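You operate a simulated robot arm through the tools that you are given. There is no shell and no other tool.

The job below is to be done with a simulated robot arm. You get a single attempt, and the scene is never put back.

JOB
Close up the strainer, wipe the muddy splash off the deck and open the suction valve.
Fine: lid shut and clamp bar over it before the valve; use the orange pad and put it back. What is to be rubbed or washed off counts as gone when no trace of it is left.

Only the result counts: the job must be done as asked and must still hold three seconds after the hand-in. Knocking over, shifting, dropping, spilling or breaking anything else fails it. A push-on lid holds only when it is set on centred and level and pressed home; a screw cap is set on level and turned clockwise until tight.

ROBOT AND FRAMES
A 6-joint arm with a two-finger gripper, fixed in place. Base frame: the origin is at the foot of the arm, x ahead of it, y to its left, z up. Lengths are in m, angles in degrees, forces in N, time in s.
Its first joint turns from -166.0 to 166.0 degrees. Payload 2.45 kg.
The tool frame sits at the grasp point between the pads (the TCP): z along the fingers, y along the line on which they close. The tips reach 0.02 m beyond it. The gripper opens to 0.14 m. The gripper's body begins 0.168 m behind the TCP.
Orientation is that of the tool frame in the base frame, as a unit quaternion [x, y, z, w]. With the fingers straight down and closing along the base's y, the tool's x points along the base's -x, its y along +y and its z along -z.

CONTROLS
- The arm moves only by the tool move_arm. Its argument "rows" is a list of rows, each a list of 7 numbers: the turn, a rotation vector about the tool's x, y, z in degrees, then the shift along the tool's x, y, z in cm, then the opening, from 0 (shut) to 1 (fully open). In form: [[rx, ry, rz, x, y, z, grip], ...]. A call has 1 to 20 rows; each row shifts and turns the commanded pose from where the row before left it, along the tool's axes as they then stand. A row lasts 0.2 s, in which the tool goes at most 0.05 m and 8.6 degrees; a call with a longer step from one row to the next is refused whole, and so is a gripper value outside its range. A pose out of reach is approached as far as the arm can. The call stops where the force on the tool passes 90 N (or 10 N more than at its start, if that is more) or the arm is blocked; 0.2 s more then pass. Each finger travels about 0.045 m/s and halts on what it meets, pressing with about 43 N; the grip force reading is that of the motor and also rises with nothing between the fingers. The clock runs only during rows and for 0.2 s after the last one: add rows that do not move to give the fingers time. It gives the time, the measured TCP pose, the force on the tool (base axes), the opening and the grip force at its end, in the units of the frame above (readings bear some noise), with the torque about the TCP (base axes, N m) and any sound that the robot's microphone picked up.
- Cameras (640 x 400 px; columns grow to the right, rows downward): "scene" is fixed at [0.22, 0.5052, 1.4258]; the picture's right is [-0.18, -0.98, 0.00], its down [-0.50, 0.09, -0.86] and it looks along [0.84, -0.15, -0.51] (base axes); focal length 230 px, centre (320, 200). "wrist" rides on the gripper at [0.078, 0.011, -0.209] in the tool frame; the picture's right is [-0.14, 0.99, 0.00], its down [-0.92, -0.13, -0.37] and it looks along [-0.36, -0.05, 0.93] (tool axes); focal length 280 px, centre (320, 200).
- capture(camera): a new picture of that camera. The clock stands still meanwhile.
- locate(camera, pixels): for up to 12 pixels [column, row] of the newest picture of that camera ("zoom" is the newest enlarged one), the place [x, y, z] in the base frame of the surface seen there, good to about 0.003 m, but the place of the scene camera against the robot may be out by one fixed shift of up to 0.012 m in any direction. The clock stands still meanwhile.
- inspect(camera, box): a new picture of the part [left, top, right, bottom] of that camera's present view, enlarged. The clock stands still meanwhile.
- sign_off(): hands the job in; it is judged then, once.

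Leave the gripper open and the arm clear of the work at the hand-in unless told otherwise.

The tools are called after "Emit:" as name(argument=value, ...) on one line, values as JSON. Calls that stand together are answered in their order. move_arm: Moves the arm, as the interface text tells. Its arguments: {"type":"object","properties":{"rows":{"type":"array","items":{"type":"array","items":{"type":"number"}}}},"required":["rows"]} The other tools are called the same way: capture (camera) takes a picture; locate (camera, pixels) gives the place of the surface under pixels of a picture; inspect (camera, box) takes an enlarged picture of a part of a camera's view; sign_off () hands the job in.

At the start:

```text
clock: 0.0
eef_pos: [0.6582, 0.2165, 1.3391]
tool_rot: [0.0, 1.0, -0.001, 0.001]
contact_force: [0.4, 0.2, 0.6]
wrist_torque: [0.01, 0.0, -0.02]
width: 0.1398
gripper_force: 0.1
```

scene: 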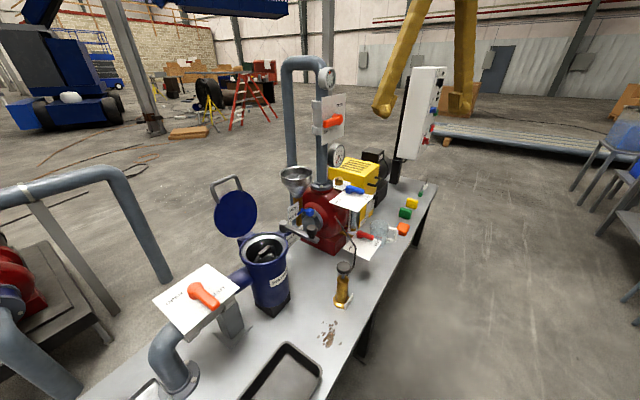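
wrist: 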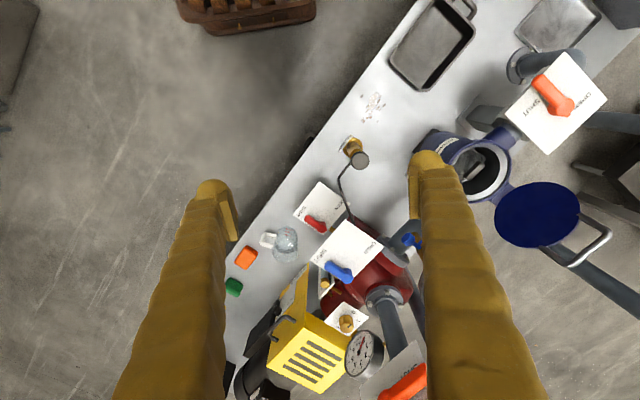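

I start by looking at the scene in closer detail: the strainer (blue pot with blue lid at about (235,212)/(268,270)), the splash near (328,333), and the coloured pads near (403,228).

Emit:
inspect(camera="scene", box=[140, 160, 340, 285])

Emit:
inspect(camera="scene", box=[270, 140, 450, 260])

Emit:
inspect(camera="scene", box=[120, 250, 370, 400])

Emit:
inspect(camera="wrist", box=[380, 20, 640, 280])

Emit:
inspect(camera="wrist", box=[210, 80, 430, 400])

```text
3.20 times, centred on (240, 222) of scene
```

zoom: 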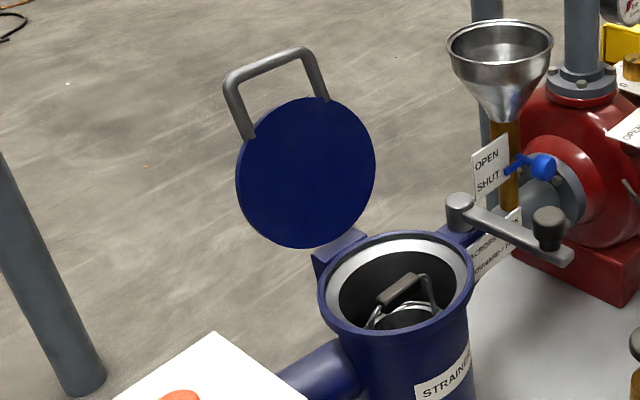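

```text
3.33 times, centred on (360, 200) of scene
```

zoom: 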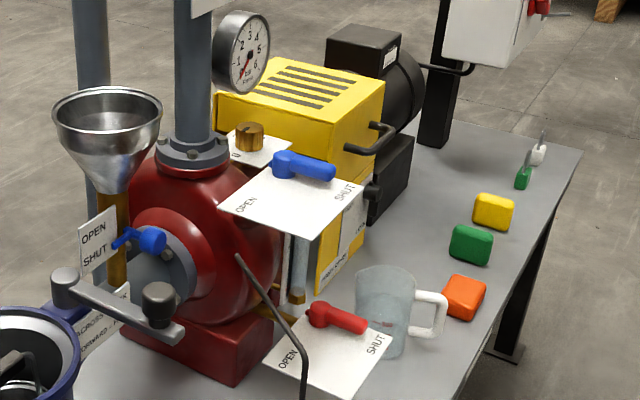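

```text
2.56 times, centred on (245, 325) of scene
```

zoom: 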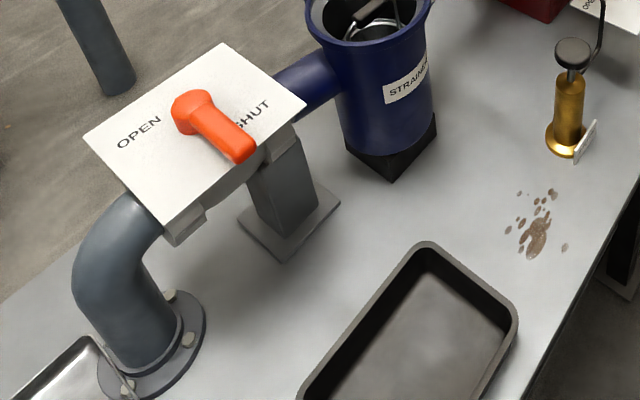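

```text
1.54 times, centred on (510, 150) of wrist
```

zoom: 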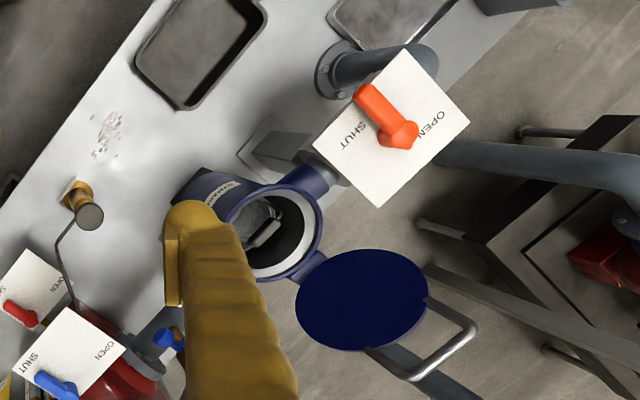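

```text
1.25 times, centred on (320, 240) of wrist
```

zoom: 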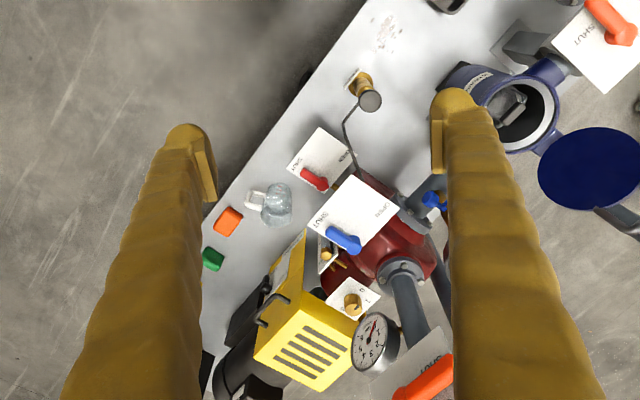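

I see several labelled valves; I zoom in further on labels to tell which is the suction valve and to read the note by the clamp bar.

Emit:
inspect(camera="scene", box=[265, 190, 335, 260])

Emit:
inspect(camera="scene", box=[300, 60, 380, 140])

Emit:
inspect(camera="scene", box=[150, 255, 250, 345])

Emit:
inspect(camera="scene", box=[300, 310, 370, 360])

Emit:
inspect(camera="scene", box=[230, 225, 300, 275])

Emit:
inspect(camera="scene", box=[370, 180, 450, 250])

```text
5.71 times, centred on (300, 225) of scene
```

zoom: 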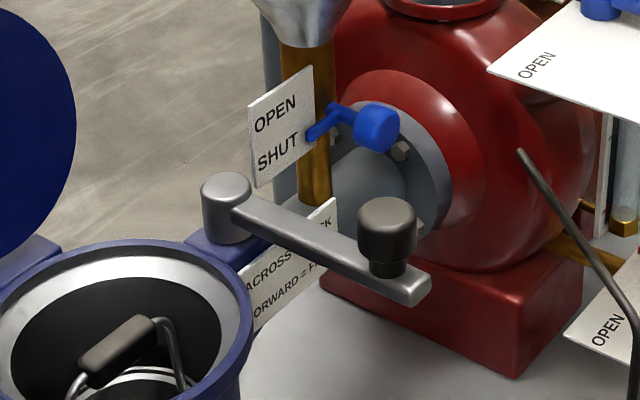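

```text
5.00 times, centred on (340, 100) of scene
```

zoom: 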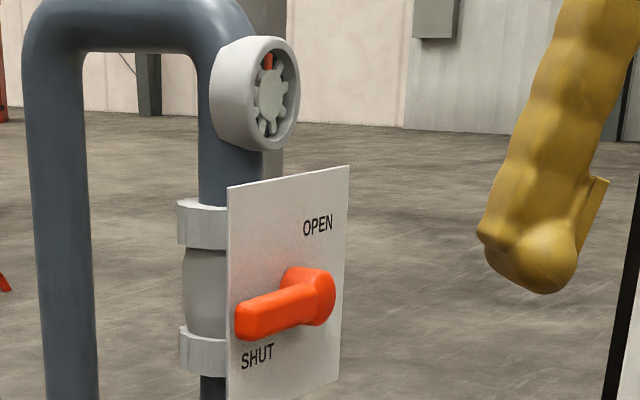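

```text
4.44 times, centred on (200, 300) of scene
```

zoom: 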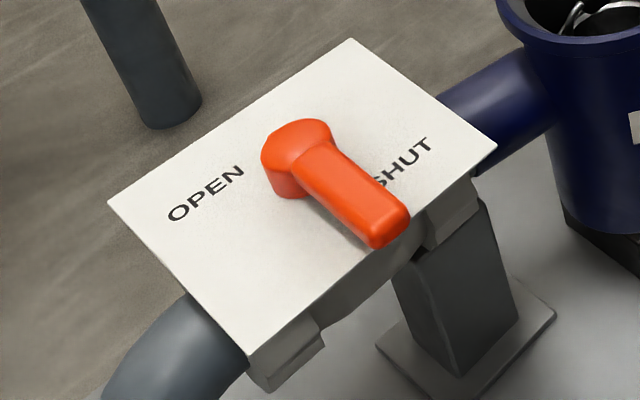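

```text
8.00 times, centred on (335, 335) of scene
```

zoom: 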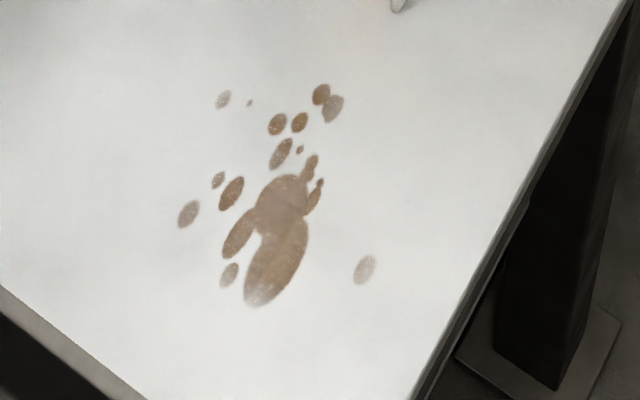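

```text
8.00 times, centred on (265, 250) of scene
```

zoom: 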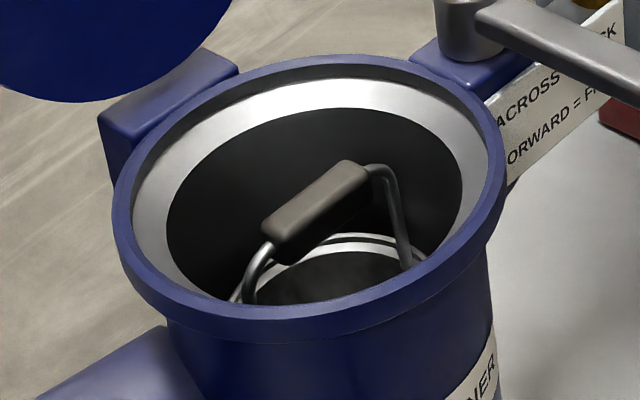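

```text
5.71 times, centred on (410, 215) of scene
```

zoom: 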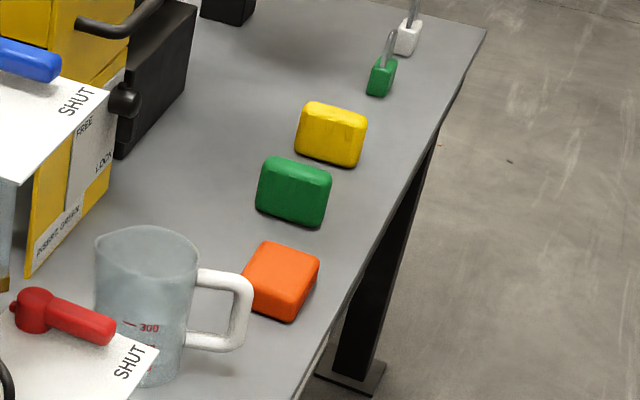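

The label by the clamp reads "ACROSS = LOCK / FORWARD = FREE". The suction valve is the orange lever at (205,295) on the pipe feeding the strainer. I now get coordinates for the key points in the scene picture.

Emit:
capture(camera="scene")

Emit:
locate(camera="scene", pixels=[[235, 212], [216, 185], [225, 180], [238, 177], [243, 192], [268, 237], [247, 250], [283, 262], [284, 222], [312, 229], [312, 240], [262, 243]])

Emit:
locate(camera="scene", pixels=[[198, 288], [213, 304], [181, 303], [222, 290], [328, 333], [345, 270], [343, 300], [403, 229], [404, 213], [412, 203], [320, 372], [260, 300]])

Emit:
locate(camera="wrist", pixels=[[246, 258], [352, 150], [360, 160], [374, 105], [560, 105], [545, 85], [536, 215], [580, 262], [606, 235], [478, 150], [500, 185], [465, 180]])

```text
taken
```

scene: 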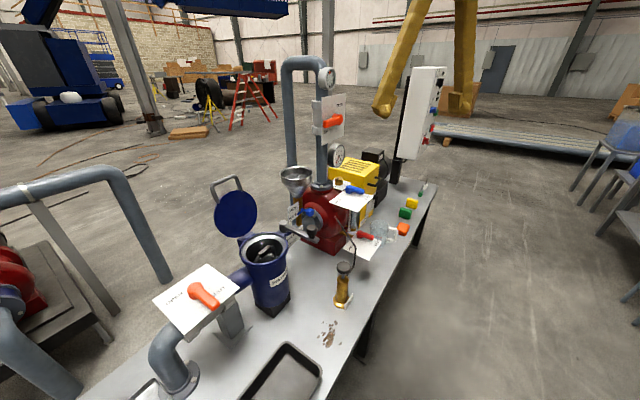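

```text
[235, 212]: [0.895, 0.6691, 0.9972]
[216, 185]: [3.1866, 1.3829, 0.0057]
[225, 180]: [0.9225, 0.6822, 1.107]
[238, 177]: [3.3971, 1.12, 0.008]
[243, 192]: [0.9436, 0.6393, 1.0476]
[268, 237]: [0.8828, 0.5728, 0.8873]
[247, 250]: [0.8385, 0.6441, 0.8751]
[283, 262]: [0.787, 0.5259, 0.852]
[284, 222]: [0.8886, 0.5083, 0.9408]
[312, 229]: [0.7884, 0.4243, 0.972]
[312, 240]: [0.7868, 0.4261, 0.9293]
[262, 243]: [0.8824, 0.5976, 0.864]
```

```text
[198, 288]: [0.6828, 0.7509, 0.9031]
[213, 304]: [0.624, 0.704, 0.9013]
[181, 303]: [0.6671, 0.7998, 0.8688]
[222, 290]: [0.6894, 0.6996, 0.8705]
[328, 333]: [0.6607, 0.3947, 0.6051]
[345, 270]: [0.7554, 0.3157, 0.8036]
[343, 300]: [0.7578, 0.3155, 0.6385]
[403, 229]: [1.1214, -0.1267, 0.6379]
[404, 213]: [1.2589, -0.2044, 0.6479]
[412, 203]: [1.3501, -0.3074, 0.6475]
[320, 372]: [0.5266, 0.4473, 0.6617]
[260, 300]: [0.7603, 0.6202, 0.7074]
```

```text
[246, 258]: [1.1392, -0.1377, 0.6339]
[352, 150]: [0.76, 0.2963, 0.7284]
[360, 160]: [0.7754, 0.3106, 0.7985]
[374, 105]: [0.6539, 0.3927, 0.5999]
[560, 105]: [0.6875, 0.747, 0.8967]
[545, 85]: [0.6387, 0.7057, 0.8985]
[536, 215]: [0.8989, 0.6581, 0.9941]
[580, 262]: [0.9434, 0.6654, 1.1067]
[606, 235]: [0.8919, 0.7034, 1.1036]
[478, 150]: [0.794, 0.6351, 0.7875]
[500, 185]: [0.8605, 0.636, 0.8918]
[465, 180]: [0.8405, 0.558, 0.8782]
```

The pads are about 1.15 m from the base axis, so a tilted tool will be needed. I locate the orange pad's corners and neighbours in the newest zoom picture (last enlarged: pads).

Emit:
locate(camera="zoom", pixels=[[266, 245], [317, 262], [290, 312], [252, 298], [283, 265], [270, 300], [243, 300], [320, 285], [148, 250], [245, 330], [350, 310], [295, 190]])

Emit:
inspect(camera="wrist", box=[220, 190, 340, 310])

```text
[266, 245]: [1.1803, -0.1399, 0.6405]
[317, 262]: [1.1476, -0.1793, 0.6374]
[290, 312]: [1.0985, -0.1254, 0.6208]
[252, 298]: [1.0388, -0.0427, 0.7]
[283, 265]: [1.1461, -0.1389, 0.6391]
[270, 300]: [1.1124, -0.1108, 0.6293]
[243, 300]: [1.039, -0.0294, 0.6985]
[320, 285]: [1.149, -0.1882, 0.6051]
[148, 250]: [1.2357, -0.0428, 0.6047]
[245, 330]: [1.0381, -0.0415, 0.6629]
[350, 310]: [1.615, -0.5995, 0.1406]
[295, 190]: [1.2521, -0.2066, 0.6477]
```

```text
3.33 times, centred on (280, 250) of wrist
```

zoom: 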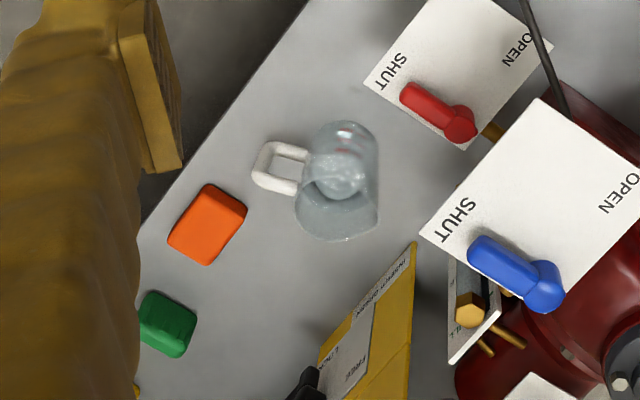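

The wrist zoom shows the orange pad from above at about (207,223) in the zoom, next to the measuring jug. I locate its corners, and the splash, jug and brass hand pump.

Emit:
locate(camera="zoom", pixels=[[207, 188], [243, 207], [212, 260], [170, 237], [207, 225], [180, 300], [255, 175], [300, 190], [340, 240], [375, 230], [145, 225], [230, 260]])

Emit:
inspect(camera="wrist", box=[330, 60, 430, 160])

```text
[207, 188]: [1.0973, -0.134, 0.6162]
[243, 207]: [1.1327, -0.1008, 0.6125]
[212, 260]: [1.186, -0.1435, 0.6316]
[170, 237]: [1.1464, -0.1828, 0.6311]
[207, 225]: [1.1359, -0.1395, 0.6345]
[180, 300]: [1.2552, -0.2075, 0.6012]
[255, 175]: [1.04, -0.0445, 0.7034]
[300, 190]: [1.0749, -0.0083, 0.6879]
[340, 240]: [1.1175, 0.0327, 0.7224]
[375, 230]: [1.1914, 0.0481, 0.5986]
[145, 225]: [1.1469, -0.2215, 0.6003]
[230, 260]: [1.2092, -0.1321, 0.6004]
```

```text
4.00 times, centred on (380, 110) of wrist
```

zoom: 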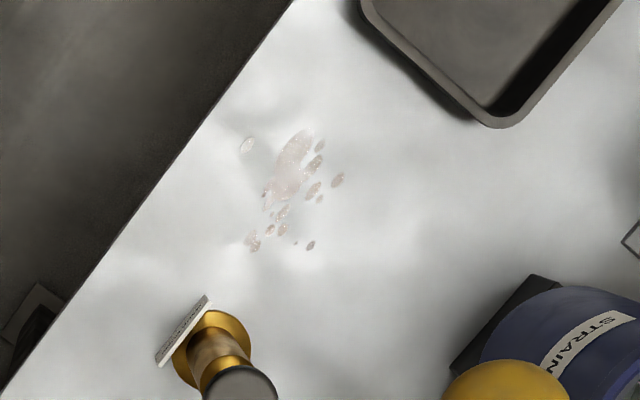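

The splash spans zoom pixels roughly (240–345, 130–252). I locate its outline.

Emit:
locate(camera="zoom", pixels=[[247, 145], [300, 132], [320, 145], [338, 180], [311, 245], [252, 247], [290, 185], [208, 300], [160, 360], [212, 340], [140, 210], [490, 122]])

Emit:
inspect(camera="wrist", box=[500, 40, 620, 160])

```text
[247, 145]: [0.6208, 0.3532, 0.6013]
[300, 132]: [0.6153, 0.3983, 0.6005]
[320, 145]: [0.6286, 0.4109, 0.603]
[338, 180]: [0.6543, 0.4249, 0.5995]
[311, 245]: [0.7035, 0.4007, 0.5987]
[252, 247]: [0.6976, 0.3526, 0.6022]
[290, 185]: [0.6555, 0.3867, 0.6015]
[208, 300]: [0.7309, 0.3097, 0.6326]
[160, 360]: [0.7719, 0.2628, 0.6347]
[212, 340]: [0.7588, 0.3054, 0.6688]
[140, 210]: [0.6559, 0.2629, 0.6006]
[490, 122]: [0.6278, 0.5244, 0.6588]
```

```text
3.33 times, centred on (560, 100) of wrist
```

zoom: 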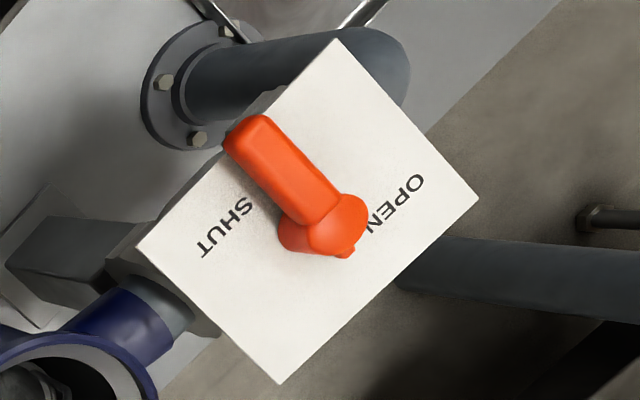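

I locate the plate corners, both text centres and lever points of the suction valve to see which way it turns.

Emit:
locate(camera="zoom", pixels=[[338, 46], [470, 195], [278, 375], [143, 245], [225, 228], [395, 205], [325, 225], [255, 128], [232, 150], [285, 205], [340, 210], [300, 245]])

Emit:
inspect(camera="scene", box=[160, 265, 240, 325])

```text
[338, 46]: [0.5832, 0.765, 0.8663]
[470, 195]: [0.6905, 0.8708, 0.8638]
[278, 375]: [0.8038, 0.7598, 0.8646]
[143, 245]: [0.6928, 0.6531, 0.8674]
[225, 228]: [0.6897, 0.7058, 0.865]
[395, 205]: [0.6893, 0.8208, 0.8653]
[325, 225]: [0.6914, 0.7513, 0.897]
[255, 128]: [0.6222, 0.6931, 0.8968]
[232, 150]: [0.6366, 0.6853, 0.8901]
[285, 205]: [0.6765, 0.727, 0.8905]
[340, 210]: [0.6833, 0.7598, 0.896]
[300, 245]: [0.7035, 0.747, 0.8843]
```

```text
6.67 times, centred on (200, 295) of scene
```

zoom: 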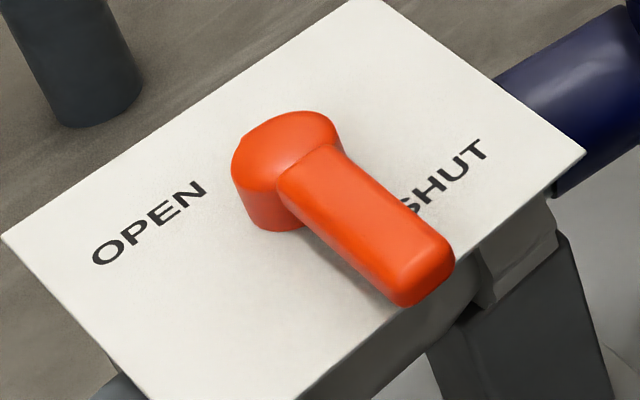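

Findings: the suction lever points toward the robot (about 225°) beside SHUT, and OPEN is at the far left, so it turns 90° clockwise seen from above, last of all. First I turn the tool to align with the table (45°), and move up toward the lid in free space to look at it with the wrist camera.

Emit:
move_arm(rows=[[0, 0, -7.5, 0, 0, 0, 1], [0, 0, -7.5, 0, 0, 0, 1], [0, 0, -7.5, 0, 0, 0, 1], [0, 0, -7.5, 0, 0, 0, 1], [0, 0, -7.5, 0, 0, 0, 1], [0, 0, -7.5, 0, 0, 0, 1], [0, 0, 0, -3, 2.5, 0, 1], [0, 0, 0, -3, 2.5, 0, 1], [0, 0, 0, -3, 2.5, 0, 1], [0, 0, 0, -3, 2.5, 0, 1], [0, 0, 0, 0, 2.5, 0, 1], [0, 0, 0, 0, 2.5, 0, 1], [0, -7.5, 0, 0, 0, 0, 1], [0, -7.5, 0, 0, 0, 0, 1], [0, -7.5, 0, 0, 0, 0, 1], [0, -7.5, 0, 0, 0, 0, 1]])

```text
clock: 3.4
eef_pos: [0.6361, 0.4068, 1.3391]
tool_rot: [-0.369, 0.892, 0.099, 0.24]
contact_force: [0.6, -0.4, -0.6]
wrist_torque: [-0.01, 0.03, -0.02]
width: 0.1399
gripper_force: 0.0
```

The pose matches what I commanded. I take wrist and scene pictures to look at the lid and clamp.

Emit:
capture(camera="wrist")

Emit:
capture(camera="scene")

```text
taken
```

wrist: 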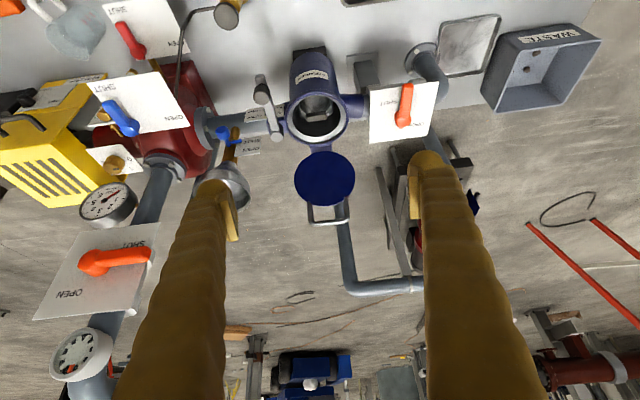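

```text
taken
```

scene: 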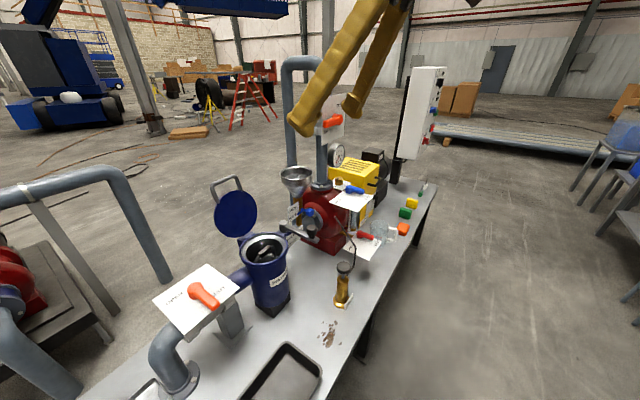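

The lid with its U-handle is at wrist pixels (325,178) / (325,220); the strainer mouth at (318,110); clamp arm at (265,100). I zoom and locate.

Emit:
inspect(camera="wrist", box=[230, 60, 410, 240])

Emit:
locate(camera="wrist", pixels=[[325, 178], [297, 178], [353, 178], [325, 202], [310, 210], [325, 222], [345, 220], [315, 152], [262, 78], [263, 95], [277, 135], [318, 125]])

```text
2.22 times, centred on (320, 150) of wrist
```

zoom: 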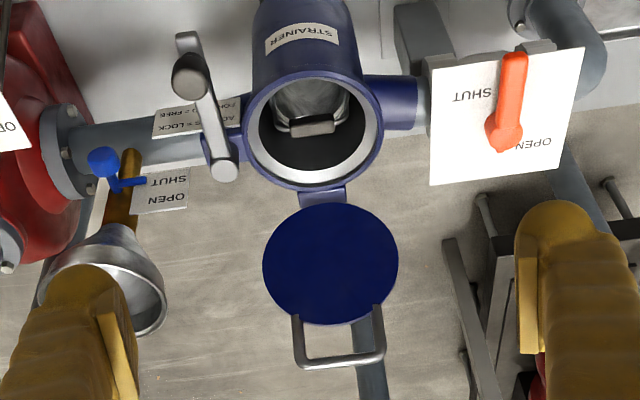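

```text
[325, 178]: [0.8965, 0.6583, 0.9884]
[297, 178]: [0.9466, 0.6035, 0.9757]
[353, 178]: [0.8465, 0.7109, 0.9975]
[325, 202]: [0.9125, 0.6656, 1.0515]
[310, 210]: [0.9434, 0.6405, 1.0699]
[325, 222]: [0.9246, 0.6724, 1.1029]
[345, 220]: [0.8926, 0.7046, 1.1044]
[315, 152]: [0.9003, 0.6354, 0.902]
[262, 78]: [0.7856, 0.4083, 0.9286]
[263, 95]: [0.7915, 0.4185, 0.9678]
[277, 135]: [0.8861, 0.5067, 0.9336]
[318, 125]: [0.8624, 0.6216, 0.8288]
```

I locate the strainer rim, hinge block and handle ends in the zoomed picture.

Emit:
locate(camera="zoom", pixels=[[248, 140], [381, 128], [318, 185], [305, 78], [322, 198], [305, 362], [340, 361], [378, 357], [298, 330], [378, 315], [189, 75], [188, 40]])

Emit:
inspect(camera="wrist", box=[270, 140, 370, 240])

```text
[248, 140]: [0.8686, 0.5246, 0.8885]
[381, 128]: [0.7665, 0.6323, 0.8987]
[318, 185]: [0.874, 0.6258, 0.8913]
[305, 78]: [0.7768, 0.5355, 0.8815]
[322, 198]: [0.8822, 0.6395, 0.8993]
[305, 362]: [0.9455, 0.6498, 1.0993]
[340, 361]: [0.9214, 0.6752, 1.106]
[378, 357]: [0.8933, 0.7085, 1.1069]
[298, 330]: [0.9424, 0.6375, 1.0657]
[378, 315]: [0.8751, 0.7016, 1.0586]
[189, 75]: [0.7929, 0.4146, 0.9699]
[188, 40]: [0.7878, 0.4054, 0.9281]
```

```text
4.00 times, centred on (320, 190) of wrist
```

zoom: 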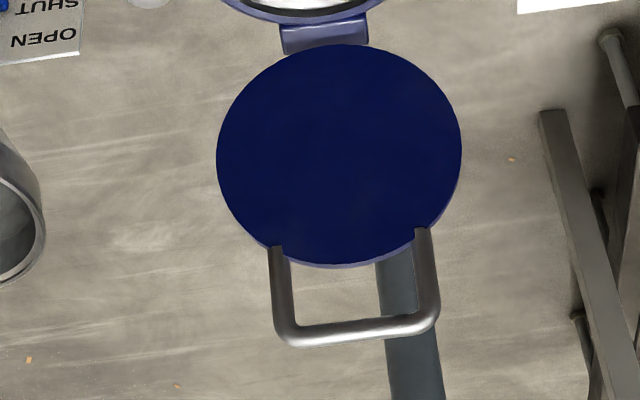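

The lid is tipped about 15° back, its handle bar runs parallel to the table at about v=1.13 (away from robot), z=1.10. I'll grip the bar with the fingers straddling it front/back and swing it over. First rotate the tool 90° about its axis, half closing the fingers.

Emit:
move_arm(rows=[[0, 0, 7.5, 0, 0, 0, 0.5], [0, 0, 7.5, 0, 0, 0, 0.5], [0, 0, 7.5, 0, 0, 0, 0.5], [0, 0, 7.5, 0, 0, 0, 0.5], [0, 0, 7.5, 0, 0, 0, 0.5], [0, 0, 7.5, 0, 0, 0, 0.5], [0, 0, 7.5, 0, 0, 0, 0.5], [0, 0, 7.5, 0, 0, 0, 0.5], [0, 0, 7.5, 0, 0, 0, 0.5], [0, 0, 7.5, 0, 0, 0, 0.5], [0, 0, 7.5, 0, 0, 0, 0.5], [0, 0, 7.5, 0, 0, 0, 0.5], [0, 0, 0, -0.1, 2.77, 3.55, 0.5], [0, 0, 0, -0.1, 2.77, 3.55, 0.5], [0, 0, 0, -0.1, 2.77, 3.55, 0.5], [0, 0, 0, -0.1, 2.77, 3.55, 0.5]])

```text
clock: 6.8
eef_pos: [0.7585, 0.5219, 1.2731]
tool_rot: [0.37, 0.892, 0.24, 0.099]
contact_force: [-0.2, -0.7, -0.8]
wrist_torque: [-0.01, 0.01, 0.03]
width: 0.0698
gripper_force: 0.0
```

Motion is as commanded. I continue 4 more steps to the pre-grasp point about 0.12 m from the bar.

Emit:
move_arm(rows=[[0, 0, 0, 0, 2.77, 3.55, 0.5], [0, 0, 0, 0, 2.77, 3.55, 0.5], [0, 0, 0, 0, 2.77, 3.55, 0.5], [0, 0, 0, 0, 2.77, 3.55, 0.5]])

Emit:
capture(camera="wrist")

Emit:
capture(camera="scene")

```text
clock: 7.8
eef_pos: [0.8735, 0.6408, 1.2045]
tool_rot: [0.37, 0.892, 0.24, 0.099]
contact_force: [-1.3, 0.0, 1.2]
wrist_torque: [-0.03, 0.0, -0.04]
width: 0.0698
gripper_force: 0.1
```

```text
taken
```

wrist: 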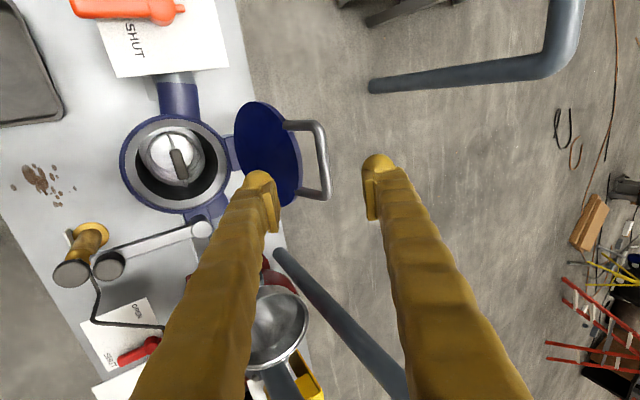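

```text
taken
```

scene: 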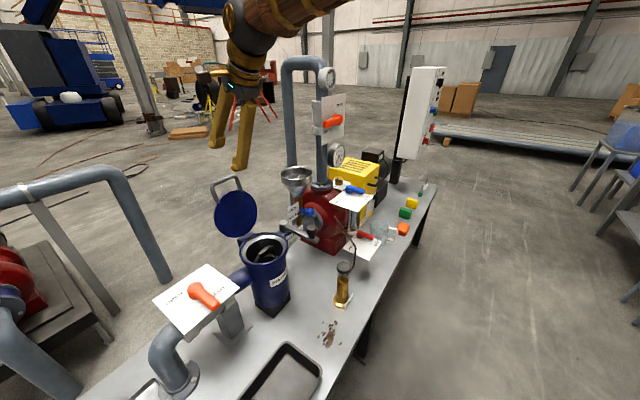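

The tool is above the lid; I see the handle bar at wrist (320,160) between the fingers. I refine its position from this closer view.

Emit:
inspect(camera="wrist", box=[220, 90, 400, 220])

Emit:
locate(camera="wrist", pixels=[[318, 130], [321, 150], [323, 165], [326, 185], [326, 195], [300, 125], [305, 191], [292, 126], [270, 150], [293, 190], [245, 110], [230, 150]])

```text
3.08 times, centred on (310, 155) of wrist
```

zoom: 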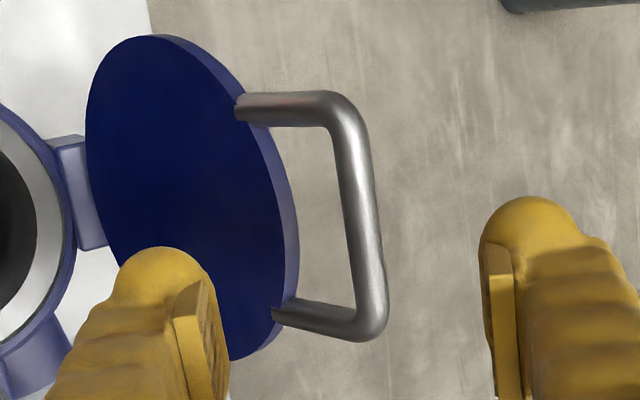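

```text
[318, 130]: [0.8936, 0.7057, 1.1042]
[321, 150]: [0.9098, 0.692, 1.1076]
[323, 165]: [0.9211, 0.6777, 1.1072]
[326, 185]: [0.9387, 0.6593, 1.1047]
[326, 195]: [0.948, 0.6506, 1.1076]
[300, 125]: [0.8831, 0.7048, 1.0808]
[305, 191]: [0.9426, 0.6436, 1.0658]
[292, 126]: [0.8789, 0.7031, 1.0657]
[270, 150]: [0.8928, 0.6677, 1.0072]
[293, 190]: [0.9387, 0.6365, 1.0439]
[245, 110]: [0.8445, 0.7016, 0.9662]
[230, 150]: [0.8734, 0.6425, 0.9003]
```

The bar centre is at about v=1.132, u=0.170, z=1.101 (12 mm bar). I narrow the opening to about 42 mm and descend along the tool axis onto it.

Emit:
move_arm(rows=[[0, 0, 0, -0.55, 0, 0, 0.3], [0, 0, 0, 0, 0, 0, 0.3], [0, 0, 0, 0, 0.03, 2.9, 0.3], [0, 0, 0, 0, 0.03, 2.9, 0.3], [0, 0, 0, 0, 0.03, 2.9, 0.3]])

Emit:
capture(camera="wrist")

```text
clock: 9.0
eef_pos: [0.9106, 0.666, 1.1309]
tool_rot: [0.369, 0.892, 0.24, 0.101]
contact_force: [0.3, -0.3, 0.1]
wrist_torque: [-0.03, -0.02, -0.04]
width: 0.0421
gripper_force: 0.0
```

```text
taken
```

wrist: 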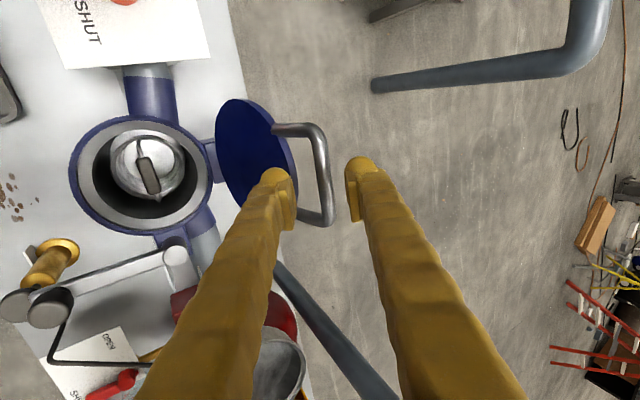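

The bar at (325,180) lies centred between the finger tips. I advance the last 3 cm and close the fingers on it.

Emit:
move_arm(rows=[[0, 0, 0, 0.2, 0, 1.5, 0.3], [0, 0, 0, 0, 0, 1.6, 0.3], [0, 0, 0, 0, 0, 0, 0.0], [0, 0, 0, 0, 0, 0, 0.0], [0, 0, 0, 0, 0, 0, 0.0], [0, 0, 0, 0, 0, 0, 0.0]])

Emit:
capture(camera="wrist")

```text
clock: 10.4
eef_pos: [0.9188, 0.6798, 1.1042]
tool_rot: [0.369, 0.893, 0.239, 0.099]
contact_force: [1.3, 1.4, 3.1]
wrist_torque: [0.36, 0.39, -0.79]
width: 0.0103
gripper_force: 37.7
```

```text
taken
```

wrist: 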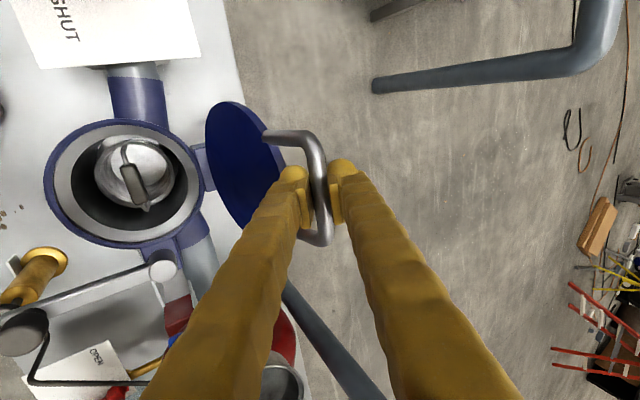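

The fingers hold the bar (width 10 mm). Now I swing it along an arc about the hinge (v≈1.081, z≈0.896, radius 0.212 m), first four small steps, watching the force.

Emit:
move_arm(rows=[[0, 0, 0, 0, -2.13, -1.78, 0], [0, 0, 0, 0, -2.35, -1.48, 0], [0, 0, 0, 0, -2.52, -1.16, 0], [0, 0, 0, 0, -2.65, -0.82, 0]])

Emit:
capture(camera="wrist")

Emit:
capture(camera="scene")

```text
clock: 11.4
eef_pos: [0.8424, 0.603, 1.1001]
tool_rot: [0.369, 0.892, 0.24, 0.1]
contact_force: [-3.9, -0.7, 10.1]
wrist_torque: [0.17, 0.04, -0.24]
width: 0.0091
gripper_force: 37.2
```

```text
taken
```

wrist: 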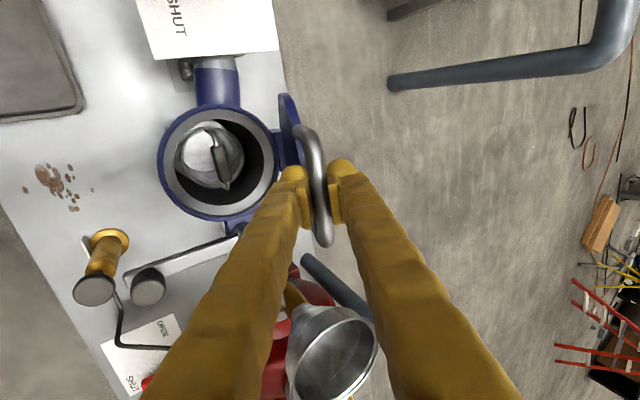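

```text
taken
```

scene: 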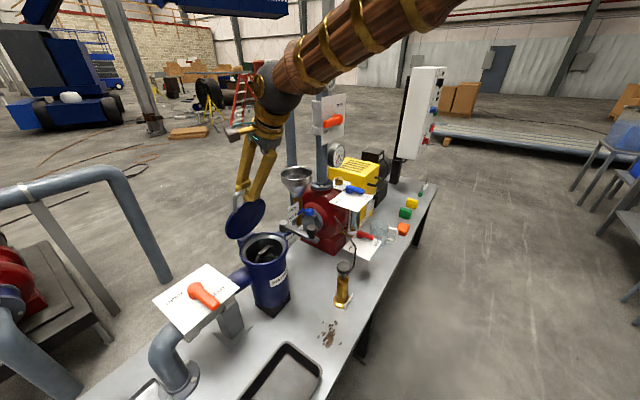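

The lid is following well (force about 10 N). I continue the next five steps.

Emit:
move_arm(rows=[[0, 0, 0, 0, -2.74, -0.47, 0], [0, 0, 0, 0, -2.78, -0.11, 0], [0, 0, 0, 0, -2.77, 0.25, 0], [0, 0, 0, 0, -2.71, 0.61, 0], [0, 0, 0, 0, -2.61, 0.96, 0]])

Emit:
capture(camera="wrist")

Emit:
capture(camera="scene")

```text
clock: 12.6
eef_pos: [0.7633, 0.5226, 1.0186]
tool_rot: [0.369, 0.893, 0.238, 0.1]
contact_force: [4.8, -0.5, -5.7]
wrist_torque: [-0.13, -0.14, 0.47]
width: 0.0093
gripper_force: 36.8
```

```text
taken
```

wrist: 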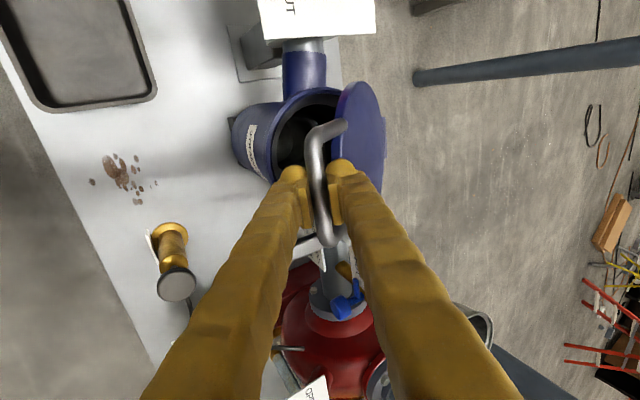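

```text
taken
```

scene: 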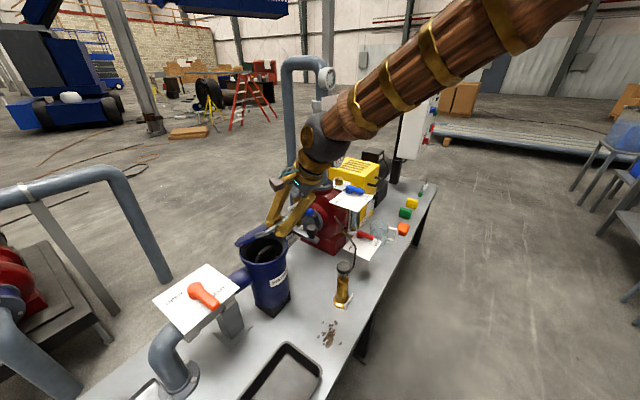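

Lid is past vertical and well on the arc. I go on with the last five steps down to shut.

Emit:
move_arm(rows=[[0, 0, 0, 0, -2.46, 1.29, 0], [0, 0, 0, 0, -2.27, 1.6, 0], [0, 0, 0, 0, -2.04, 1.89, 0], [0, 0, 0, 0, -1.2, 1.42, 0], [0, 0, 0, 0, -0.58, 0.72, 0]])

Emit:
capture(camera="wrist")

Emit:
capture(camera="scene")

```text
clock: 13.8
eef_pos: [0.7345, 0.4957, 0.9183]
tool_rot: [0.37, 0.892, 0.24, 0.1]
contact_force: [16.7, -10.0, -3.2]
wrist_torque: [-0.34, -0.36, 0.82]
width: 0.0093
gripper_force: 36.7
```

```text
taken
```

wrist: 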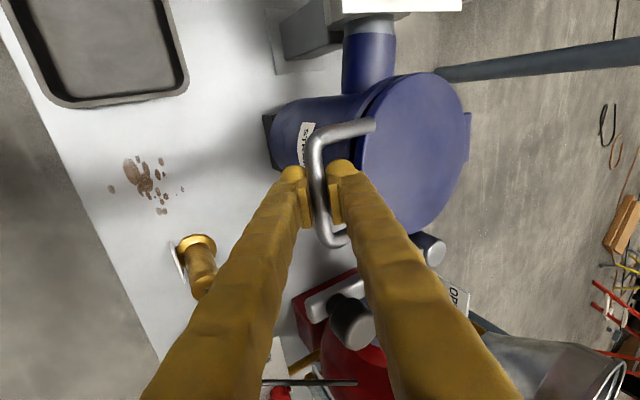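

```text
taken
```

scene: 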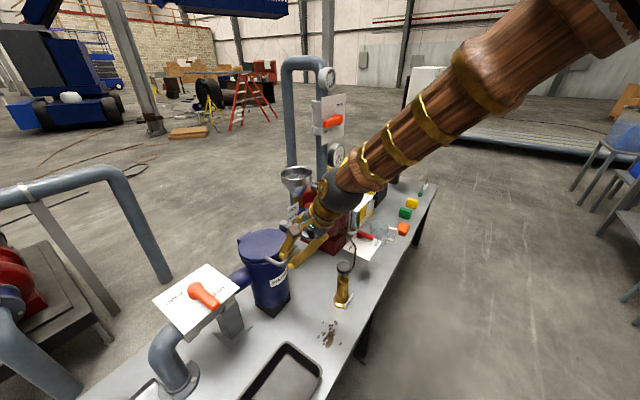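

The lid is nearly shut (about 6° left); there's a sideways 19 N from friction on the bar, harmless. I lower the final bit in small steps until contact is felt.

Emit:
move_arm(rows=[[0, 0, 0, 0, -0.5, 0.8, 0], [0, 0, 0, 0, -0.4, 0.65, 0], [0, 0, 0, 0, -0.25, 0.43, 0]])

Emit:
capture(camera="wrist")

```text
clock: 14.6
eef_pos: [0.7348, 0.4968, 0.8999]
tool_rot: [0.369, 0.892, 0.241, 0.101]
contact_force: [0.9, -6.0, 39.5]
wrist_torque: [-0.34, -0.34, 0.69]
width: 0.0092
gripper_force: 37.2
```

```text
taken
```

wrist: 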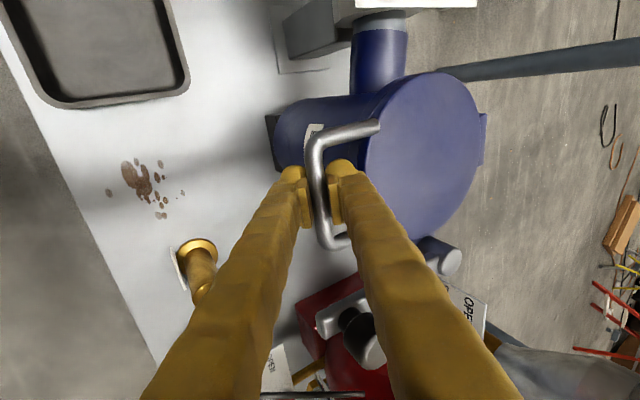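

The downward press reads 40 N at z=0.90 – the lid rests on the rim. I open the fingers slightly and back out along the tool axis.

Emit:
move_arm(rows=[[0, 0, 0, 0, 0, 0, 0.2], [0, 0, 0, 0, 0, 0, 0.2], [0, 0, 0, 0, 0, -2.5, 0.2], [0, 0, 0, 0, 0, -4, 0.2], [0, 0, 0, 0, 0, -4, 0.2], [0, 0, 0, 0, 0, -4, 0.2], [0, 0, 0, 0, 0, -4, 0.2]])

Emit:
capture(camera="wrist")

Emit:
capture(camera="scene")

```text
clock: 16.2
eef_pos: [0.6698, 0.4263, 1.057]
tool_rot: [0.369, 0.892, 0.239, 0.099]
contact_force: [0.9, 0.1, 0.7]
wrist_torque: [0.01, 0.0, 0.03]
width: 0.0279
gripper_force: 0.1
```

```text
taken
```

wrist: 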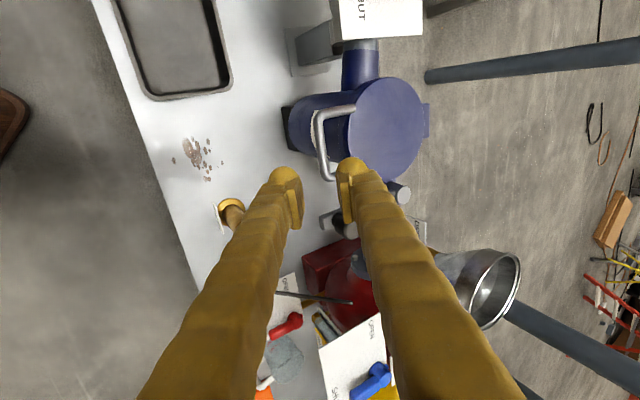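

```text
taken
```

scene: 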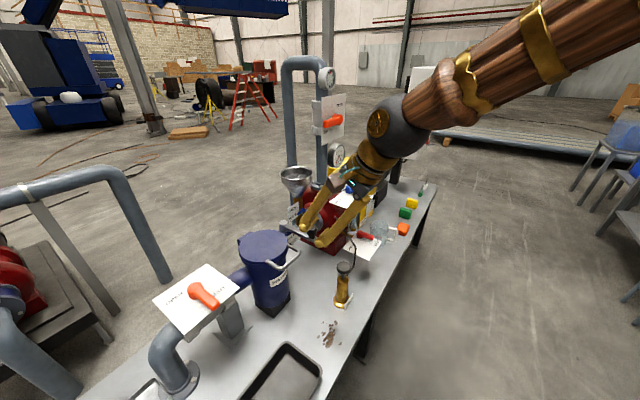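

The lid is over the strainer. I zoom in to see that it lies level on the rim, and locate lid-top points.

Emit:
inspect(camera="scene", box=[225, 215, 335, 285])

Emit:
locate(camera="wrist", pixels=[[388, 125], [385, 85], [420, 125], [365, 160], [360, 110], [320, 130], [400, 190], [390, 175], [350, 230], [340, 112], [332, 170], [410, 100]])

```text
5.71 times, centred on (280, 250) of scene
```

zoom: 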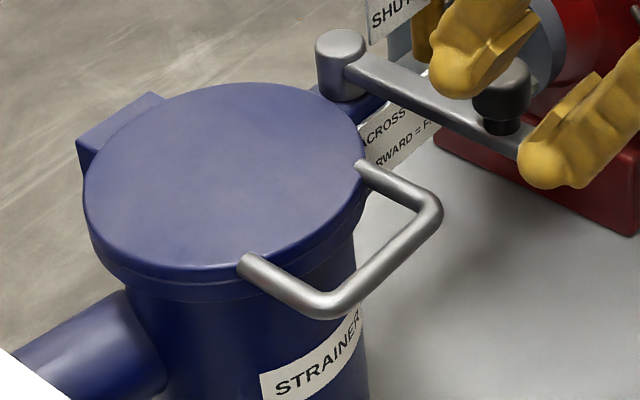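

```text
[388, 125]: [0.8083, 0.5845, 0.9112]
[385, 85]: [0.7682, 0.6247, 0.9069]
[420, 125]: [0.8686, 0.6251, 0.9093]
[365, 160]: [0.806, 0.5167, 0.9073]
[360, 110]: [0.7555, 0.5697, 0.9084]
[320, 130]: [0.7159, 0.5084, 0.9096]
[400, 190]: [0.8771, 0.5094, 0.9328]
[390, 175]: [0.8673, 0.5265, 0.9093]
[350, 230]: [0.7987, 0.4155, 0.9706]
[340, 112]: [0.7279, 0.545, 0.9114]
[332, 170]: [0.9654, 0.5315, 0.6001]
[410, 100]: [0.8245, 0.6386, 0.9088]
```

The lid is level (top z≈0.909 all round). Next the clamp bar: its knob is at about (0.79,0.415,0.97). I zoom on the knob and check nearby obstacles (funnel, hand-pump rod).

Emit:
inspect(camera="wrist", box=[300, 160, 440, 280])

Emit:
locate(camera="scene", pixels=[[295, 172], [280, 175], [310, 175], [351, 255], [345, 268], [352, 235], [284, 228], [350, 200], [333, 187], [350, 210], [320, 195], [308, 240]])

Emit:
locate(camera="wrist", pixels=[[300, 297], [340, 300], [495, 265], [460, 300], [515, 285], [340, 350], [350, 230], [345, 215], [330, 220], [390, 195], [375, 385], [230, 205]])

```text
3.33 times, centred on (370, 220) of wrist
```

zoom: 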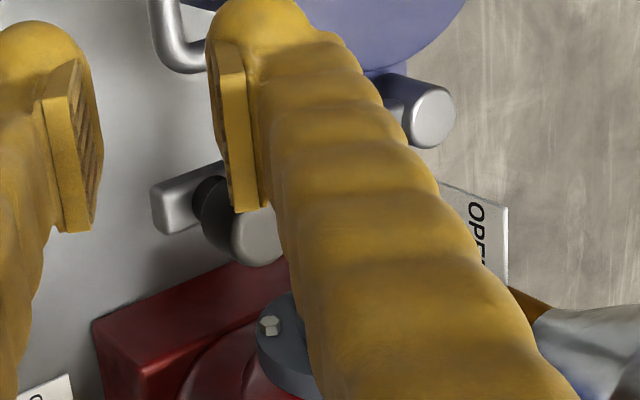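

```text
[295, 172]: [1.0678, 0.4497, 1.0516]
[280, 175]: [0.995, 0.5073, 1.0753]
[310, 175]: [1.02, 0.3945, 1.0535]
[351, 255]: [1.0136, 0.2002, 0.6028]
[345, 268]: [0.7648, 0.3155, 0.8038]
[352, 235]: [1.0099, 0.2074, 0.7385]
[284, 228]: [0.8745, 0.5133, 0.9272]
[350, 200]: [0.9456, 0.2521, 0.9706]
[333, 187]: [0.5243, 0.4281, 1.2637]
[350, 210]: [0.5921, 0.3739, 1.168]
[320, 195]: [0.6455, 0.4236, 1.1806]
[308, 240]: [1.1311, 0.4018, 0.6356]
```

```text
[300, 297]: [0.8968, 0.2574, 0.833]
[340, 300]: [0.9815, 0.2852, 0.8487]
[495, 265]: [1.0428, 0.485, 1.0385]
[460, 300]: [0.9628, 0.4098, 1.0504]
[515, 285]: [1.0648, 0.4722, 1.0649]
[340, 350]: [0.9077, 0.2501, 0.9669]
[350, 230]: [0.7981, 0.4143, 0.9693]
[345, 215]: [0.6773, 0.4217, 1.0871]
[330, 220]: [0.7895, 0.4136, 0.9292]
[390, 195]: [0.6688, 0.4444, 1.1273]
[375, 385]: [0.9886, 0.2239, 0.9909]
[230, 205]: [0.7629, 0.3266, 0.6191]
```

The clamp pivot is at about (0.882,0.507) and the knob at (0.794,0.4155), top z≈0.97. I'll grip the knob with the fingers closing along base y and drag it through the 90° arc. First re-orient the hand (untilt, turn, re-tilt 30°) here in free space.

Emit:
move_arm(rows=[[7.5, 0, 0, 0, 0, 0, 0.5], [7.5, 0, 0, 0, 0, 0, 0.5], [7.5, 0, 0, 0, 0, 0, 0.5], [7.5, 0, 0, 0, 0, 0, 0.5], [0, 0, -7.5, 0, 0, 0, 0.5], [0, 0, -7.5, 0, 0, 0, 0.5], [0, 0, -7.5, 0, 0, 0, 0.5], [0, 0, -7.5, 0, 0, 0, 0.5], [0, 0, -7.5, 0, 0, 0, 0.5], [0, 0, -7.5, 0, 0, 0, 0.5], [0, -7.5, 0, 0, 0, 0, 0.5], [0, -7.5, 0, 0, 0, 0, 0.5], [0, -7.5, 0, 0, 0, 0, 0.5], [0, -7.5, 0, 0, 0, 0, 0.5], [0, 0, 0, 0, 0, 0, 0.5]])

Emit:
capture(camera="wrist")

```text
clock: 19.4
eef_pos: [0.6688, 0.4295, 1.0567]
tool_rot: [0.0, 0.966, 0.0, 0.259]
contact_force: [-0.5, -0.8, -0.4]
wrist_torque: [-0.02, -0.03, 0.03]
width: 0.07
gripper_force: 0.0
```

```text
taken
```

wrist: 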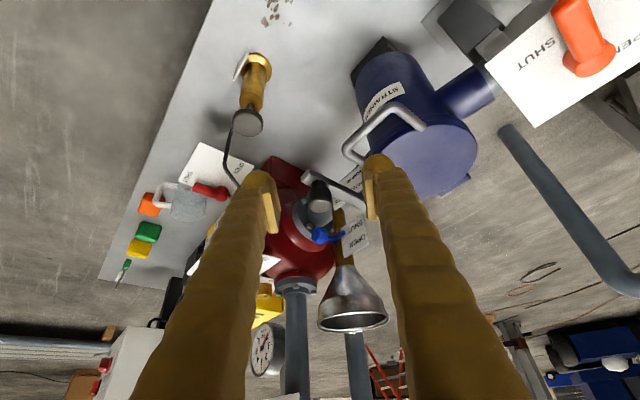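

Orientation is right and the knob is visible at (320,205). I refine its position from here.

Emit:
inspect(camera="wrist", box=[280, 150, 380, 250])

```text
4.00 times, centred on (330, 200) of wrist
```

zoom: 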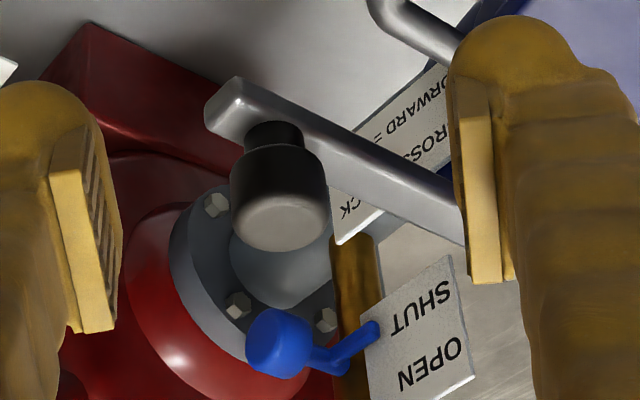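

Emit:
locate(camera="zoom", pixels=[[283, 222], [245, 220], [320, 220], [280, 160], [238, 165], [322, 165], [275, 135], [225, 95], [350, 150], [420, 195], [245, 90], [330, 170]])

```text
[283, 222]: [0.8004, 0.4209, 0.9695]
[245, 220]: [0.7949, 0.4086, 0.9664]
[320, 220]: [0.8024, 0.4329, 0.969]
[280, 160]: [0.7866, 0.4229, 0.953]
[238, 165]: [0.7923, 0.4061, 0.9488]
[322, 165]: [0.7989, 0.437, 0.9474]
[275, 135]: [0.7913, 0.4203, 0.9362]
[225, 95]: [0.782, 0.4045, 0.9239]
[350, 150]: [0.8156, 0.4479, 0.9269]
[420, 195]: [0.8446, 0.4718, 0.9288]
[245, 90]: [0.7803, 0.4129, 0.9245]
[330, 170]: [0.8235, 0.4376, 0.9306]
```

The knob is a 32 mm cylinder centred at about (0.802, 0.4215), z 0.942–0.970, above the bar (top 0.931). I move to a pre-grasp point and then down the tool axis, keeping finger tips just above the bar.

Emit:
move_arm(rows=[[0, 0, 0, -2.25, -0.27, 2.32, 0.5], [0, 0, 0, -2.25, -0.27, 2.32, 0.5], [0, 0, 0, -2.25, -0.27, 2.32, 0.5], [0, 0, 0, 0, 0, 2.6, 0.5], [0, 0, 0, 0, 0, 2.6, 0.5], [0, 0, 0, 0, 0, 2.6, 0.5]])

Emit:
inspect(camera="wrist", box=[240, 100, 400, 260])

Emit:
inspect(camera="scene", box=[240, 190, 360, 270])

```text
clock: 20.8
eef_pos: [0.802, 0.421, 0.963]
tool_rot: [0.001, 0.966, 0.0, 0.26]
contact_force: [-0.6, 0.4, 0.2]
wrist_torque: [0.01, 0.0, -0.02]
width: 0.0701
gripper_force: 0.1
```

```text
2.50 times, centred on (320, 180) of wrist
```

zoom: 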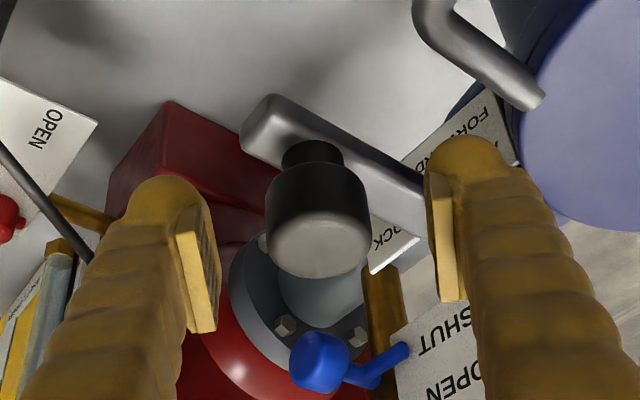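

```text
5.00 times, centred on (300, 230) of scene
```

zoom: 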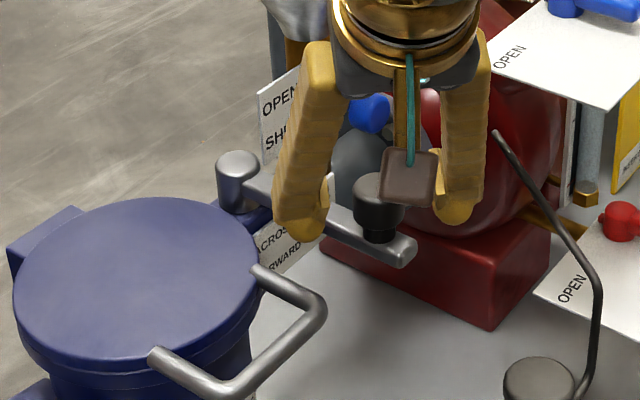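

Fingers straddle the knob with no contact. I close on it.

Emit:
move_arm(rows=[[0, 0, 0, 0, 0, 0, 0], [0, 0, 0, 0, 0, 0, 0], [0, 0, 0, 0, 0, 0, 0], [0, 0, 0, 0, 0, 0, 0]])

Emit:
inspect(camera="wrist", box=[240, 100, 400, 260])

```text
clock: 21.8
eef_pos: [0.8024, 0.4206, 0.9629]
tool_rot: [0.0, 0.966, 0.001, 0.259]
contact_force: [-1.4, -2.0, -0.2]
wrist_torque: [-0.05, 0.05, -0.06]
width: 0.0323
gripper_force: 39.4
```

```text
2.50 times, centred on (320, 180) of wrist
```

zoom: 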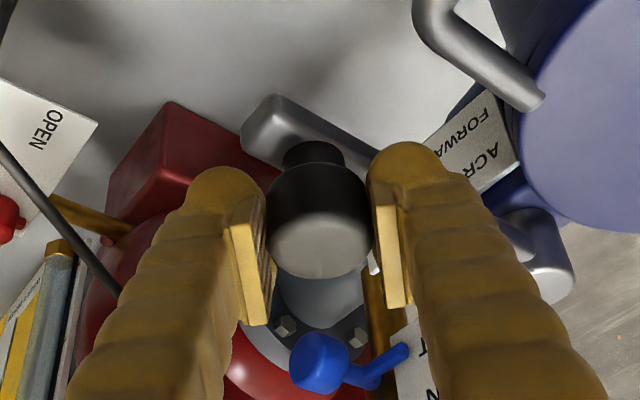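

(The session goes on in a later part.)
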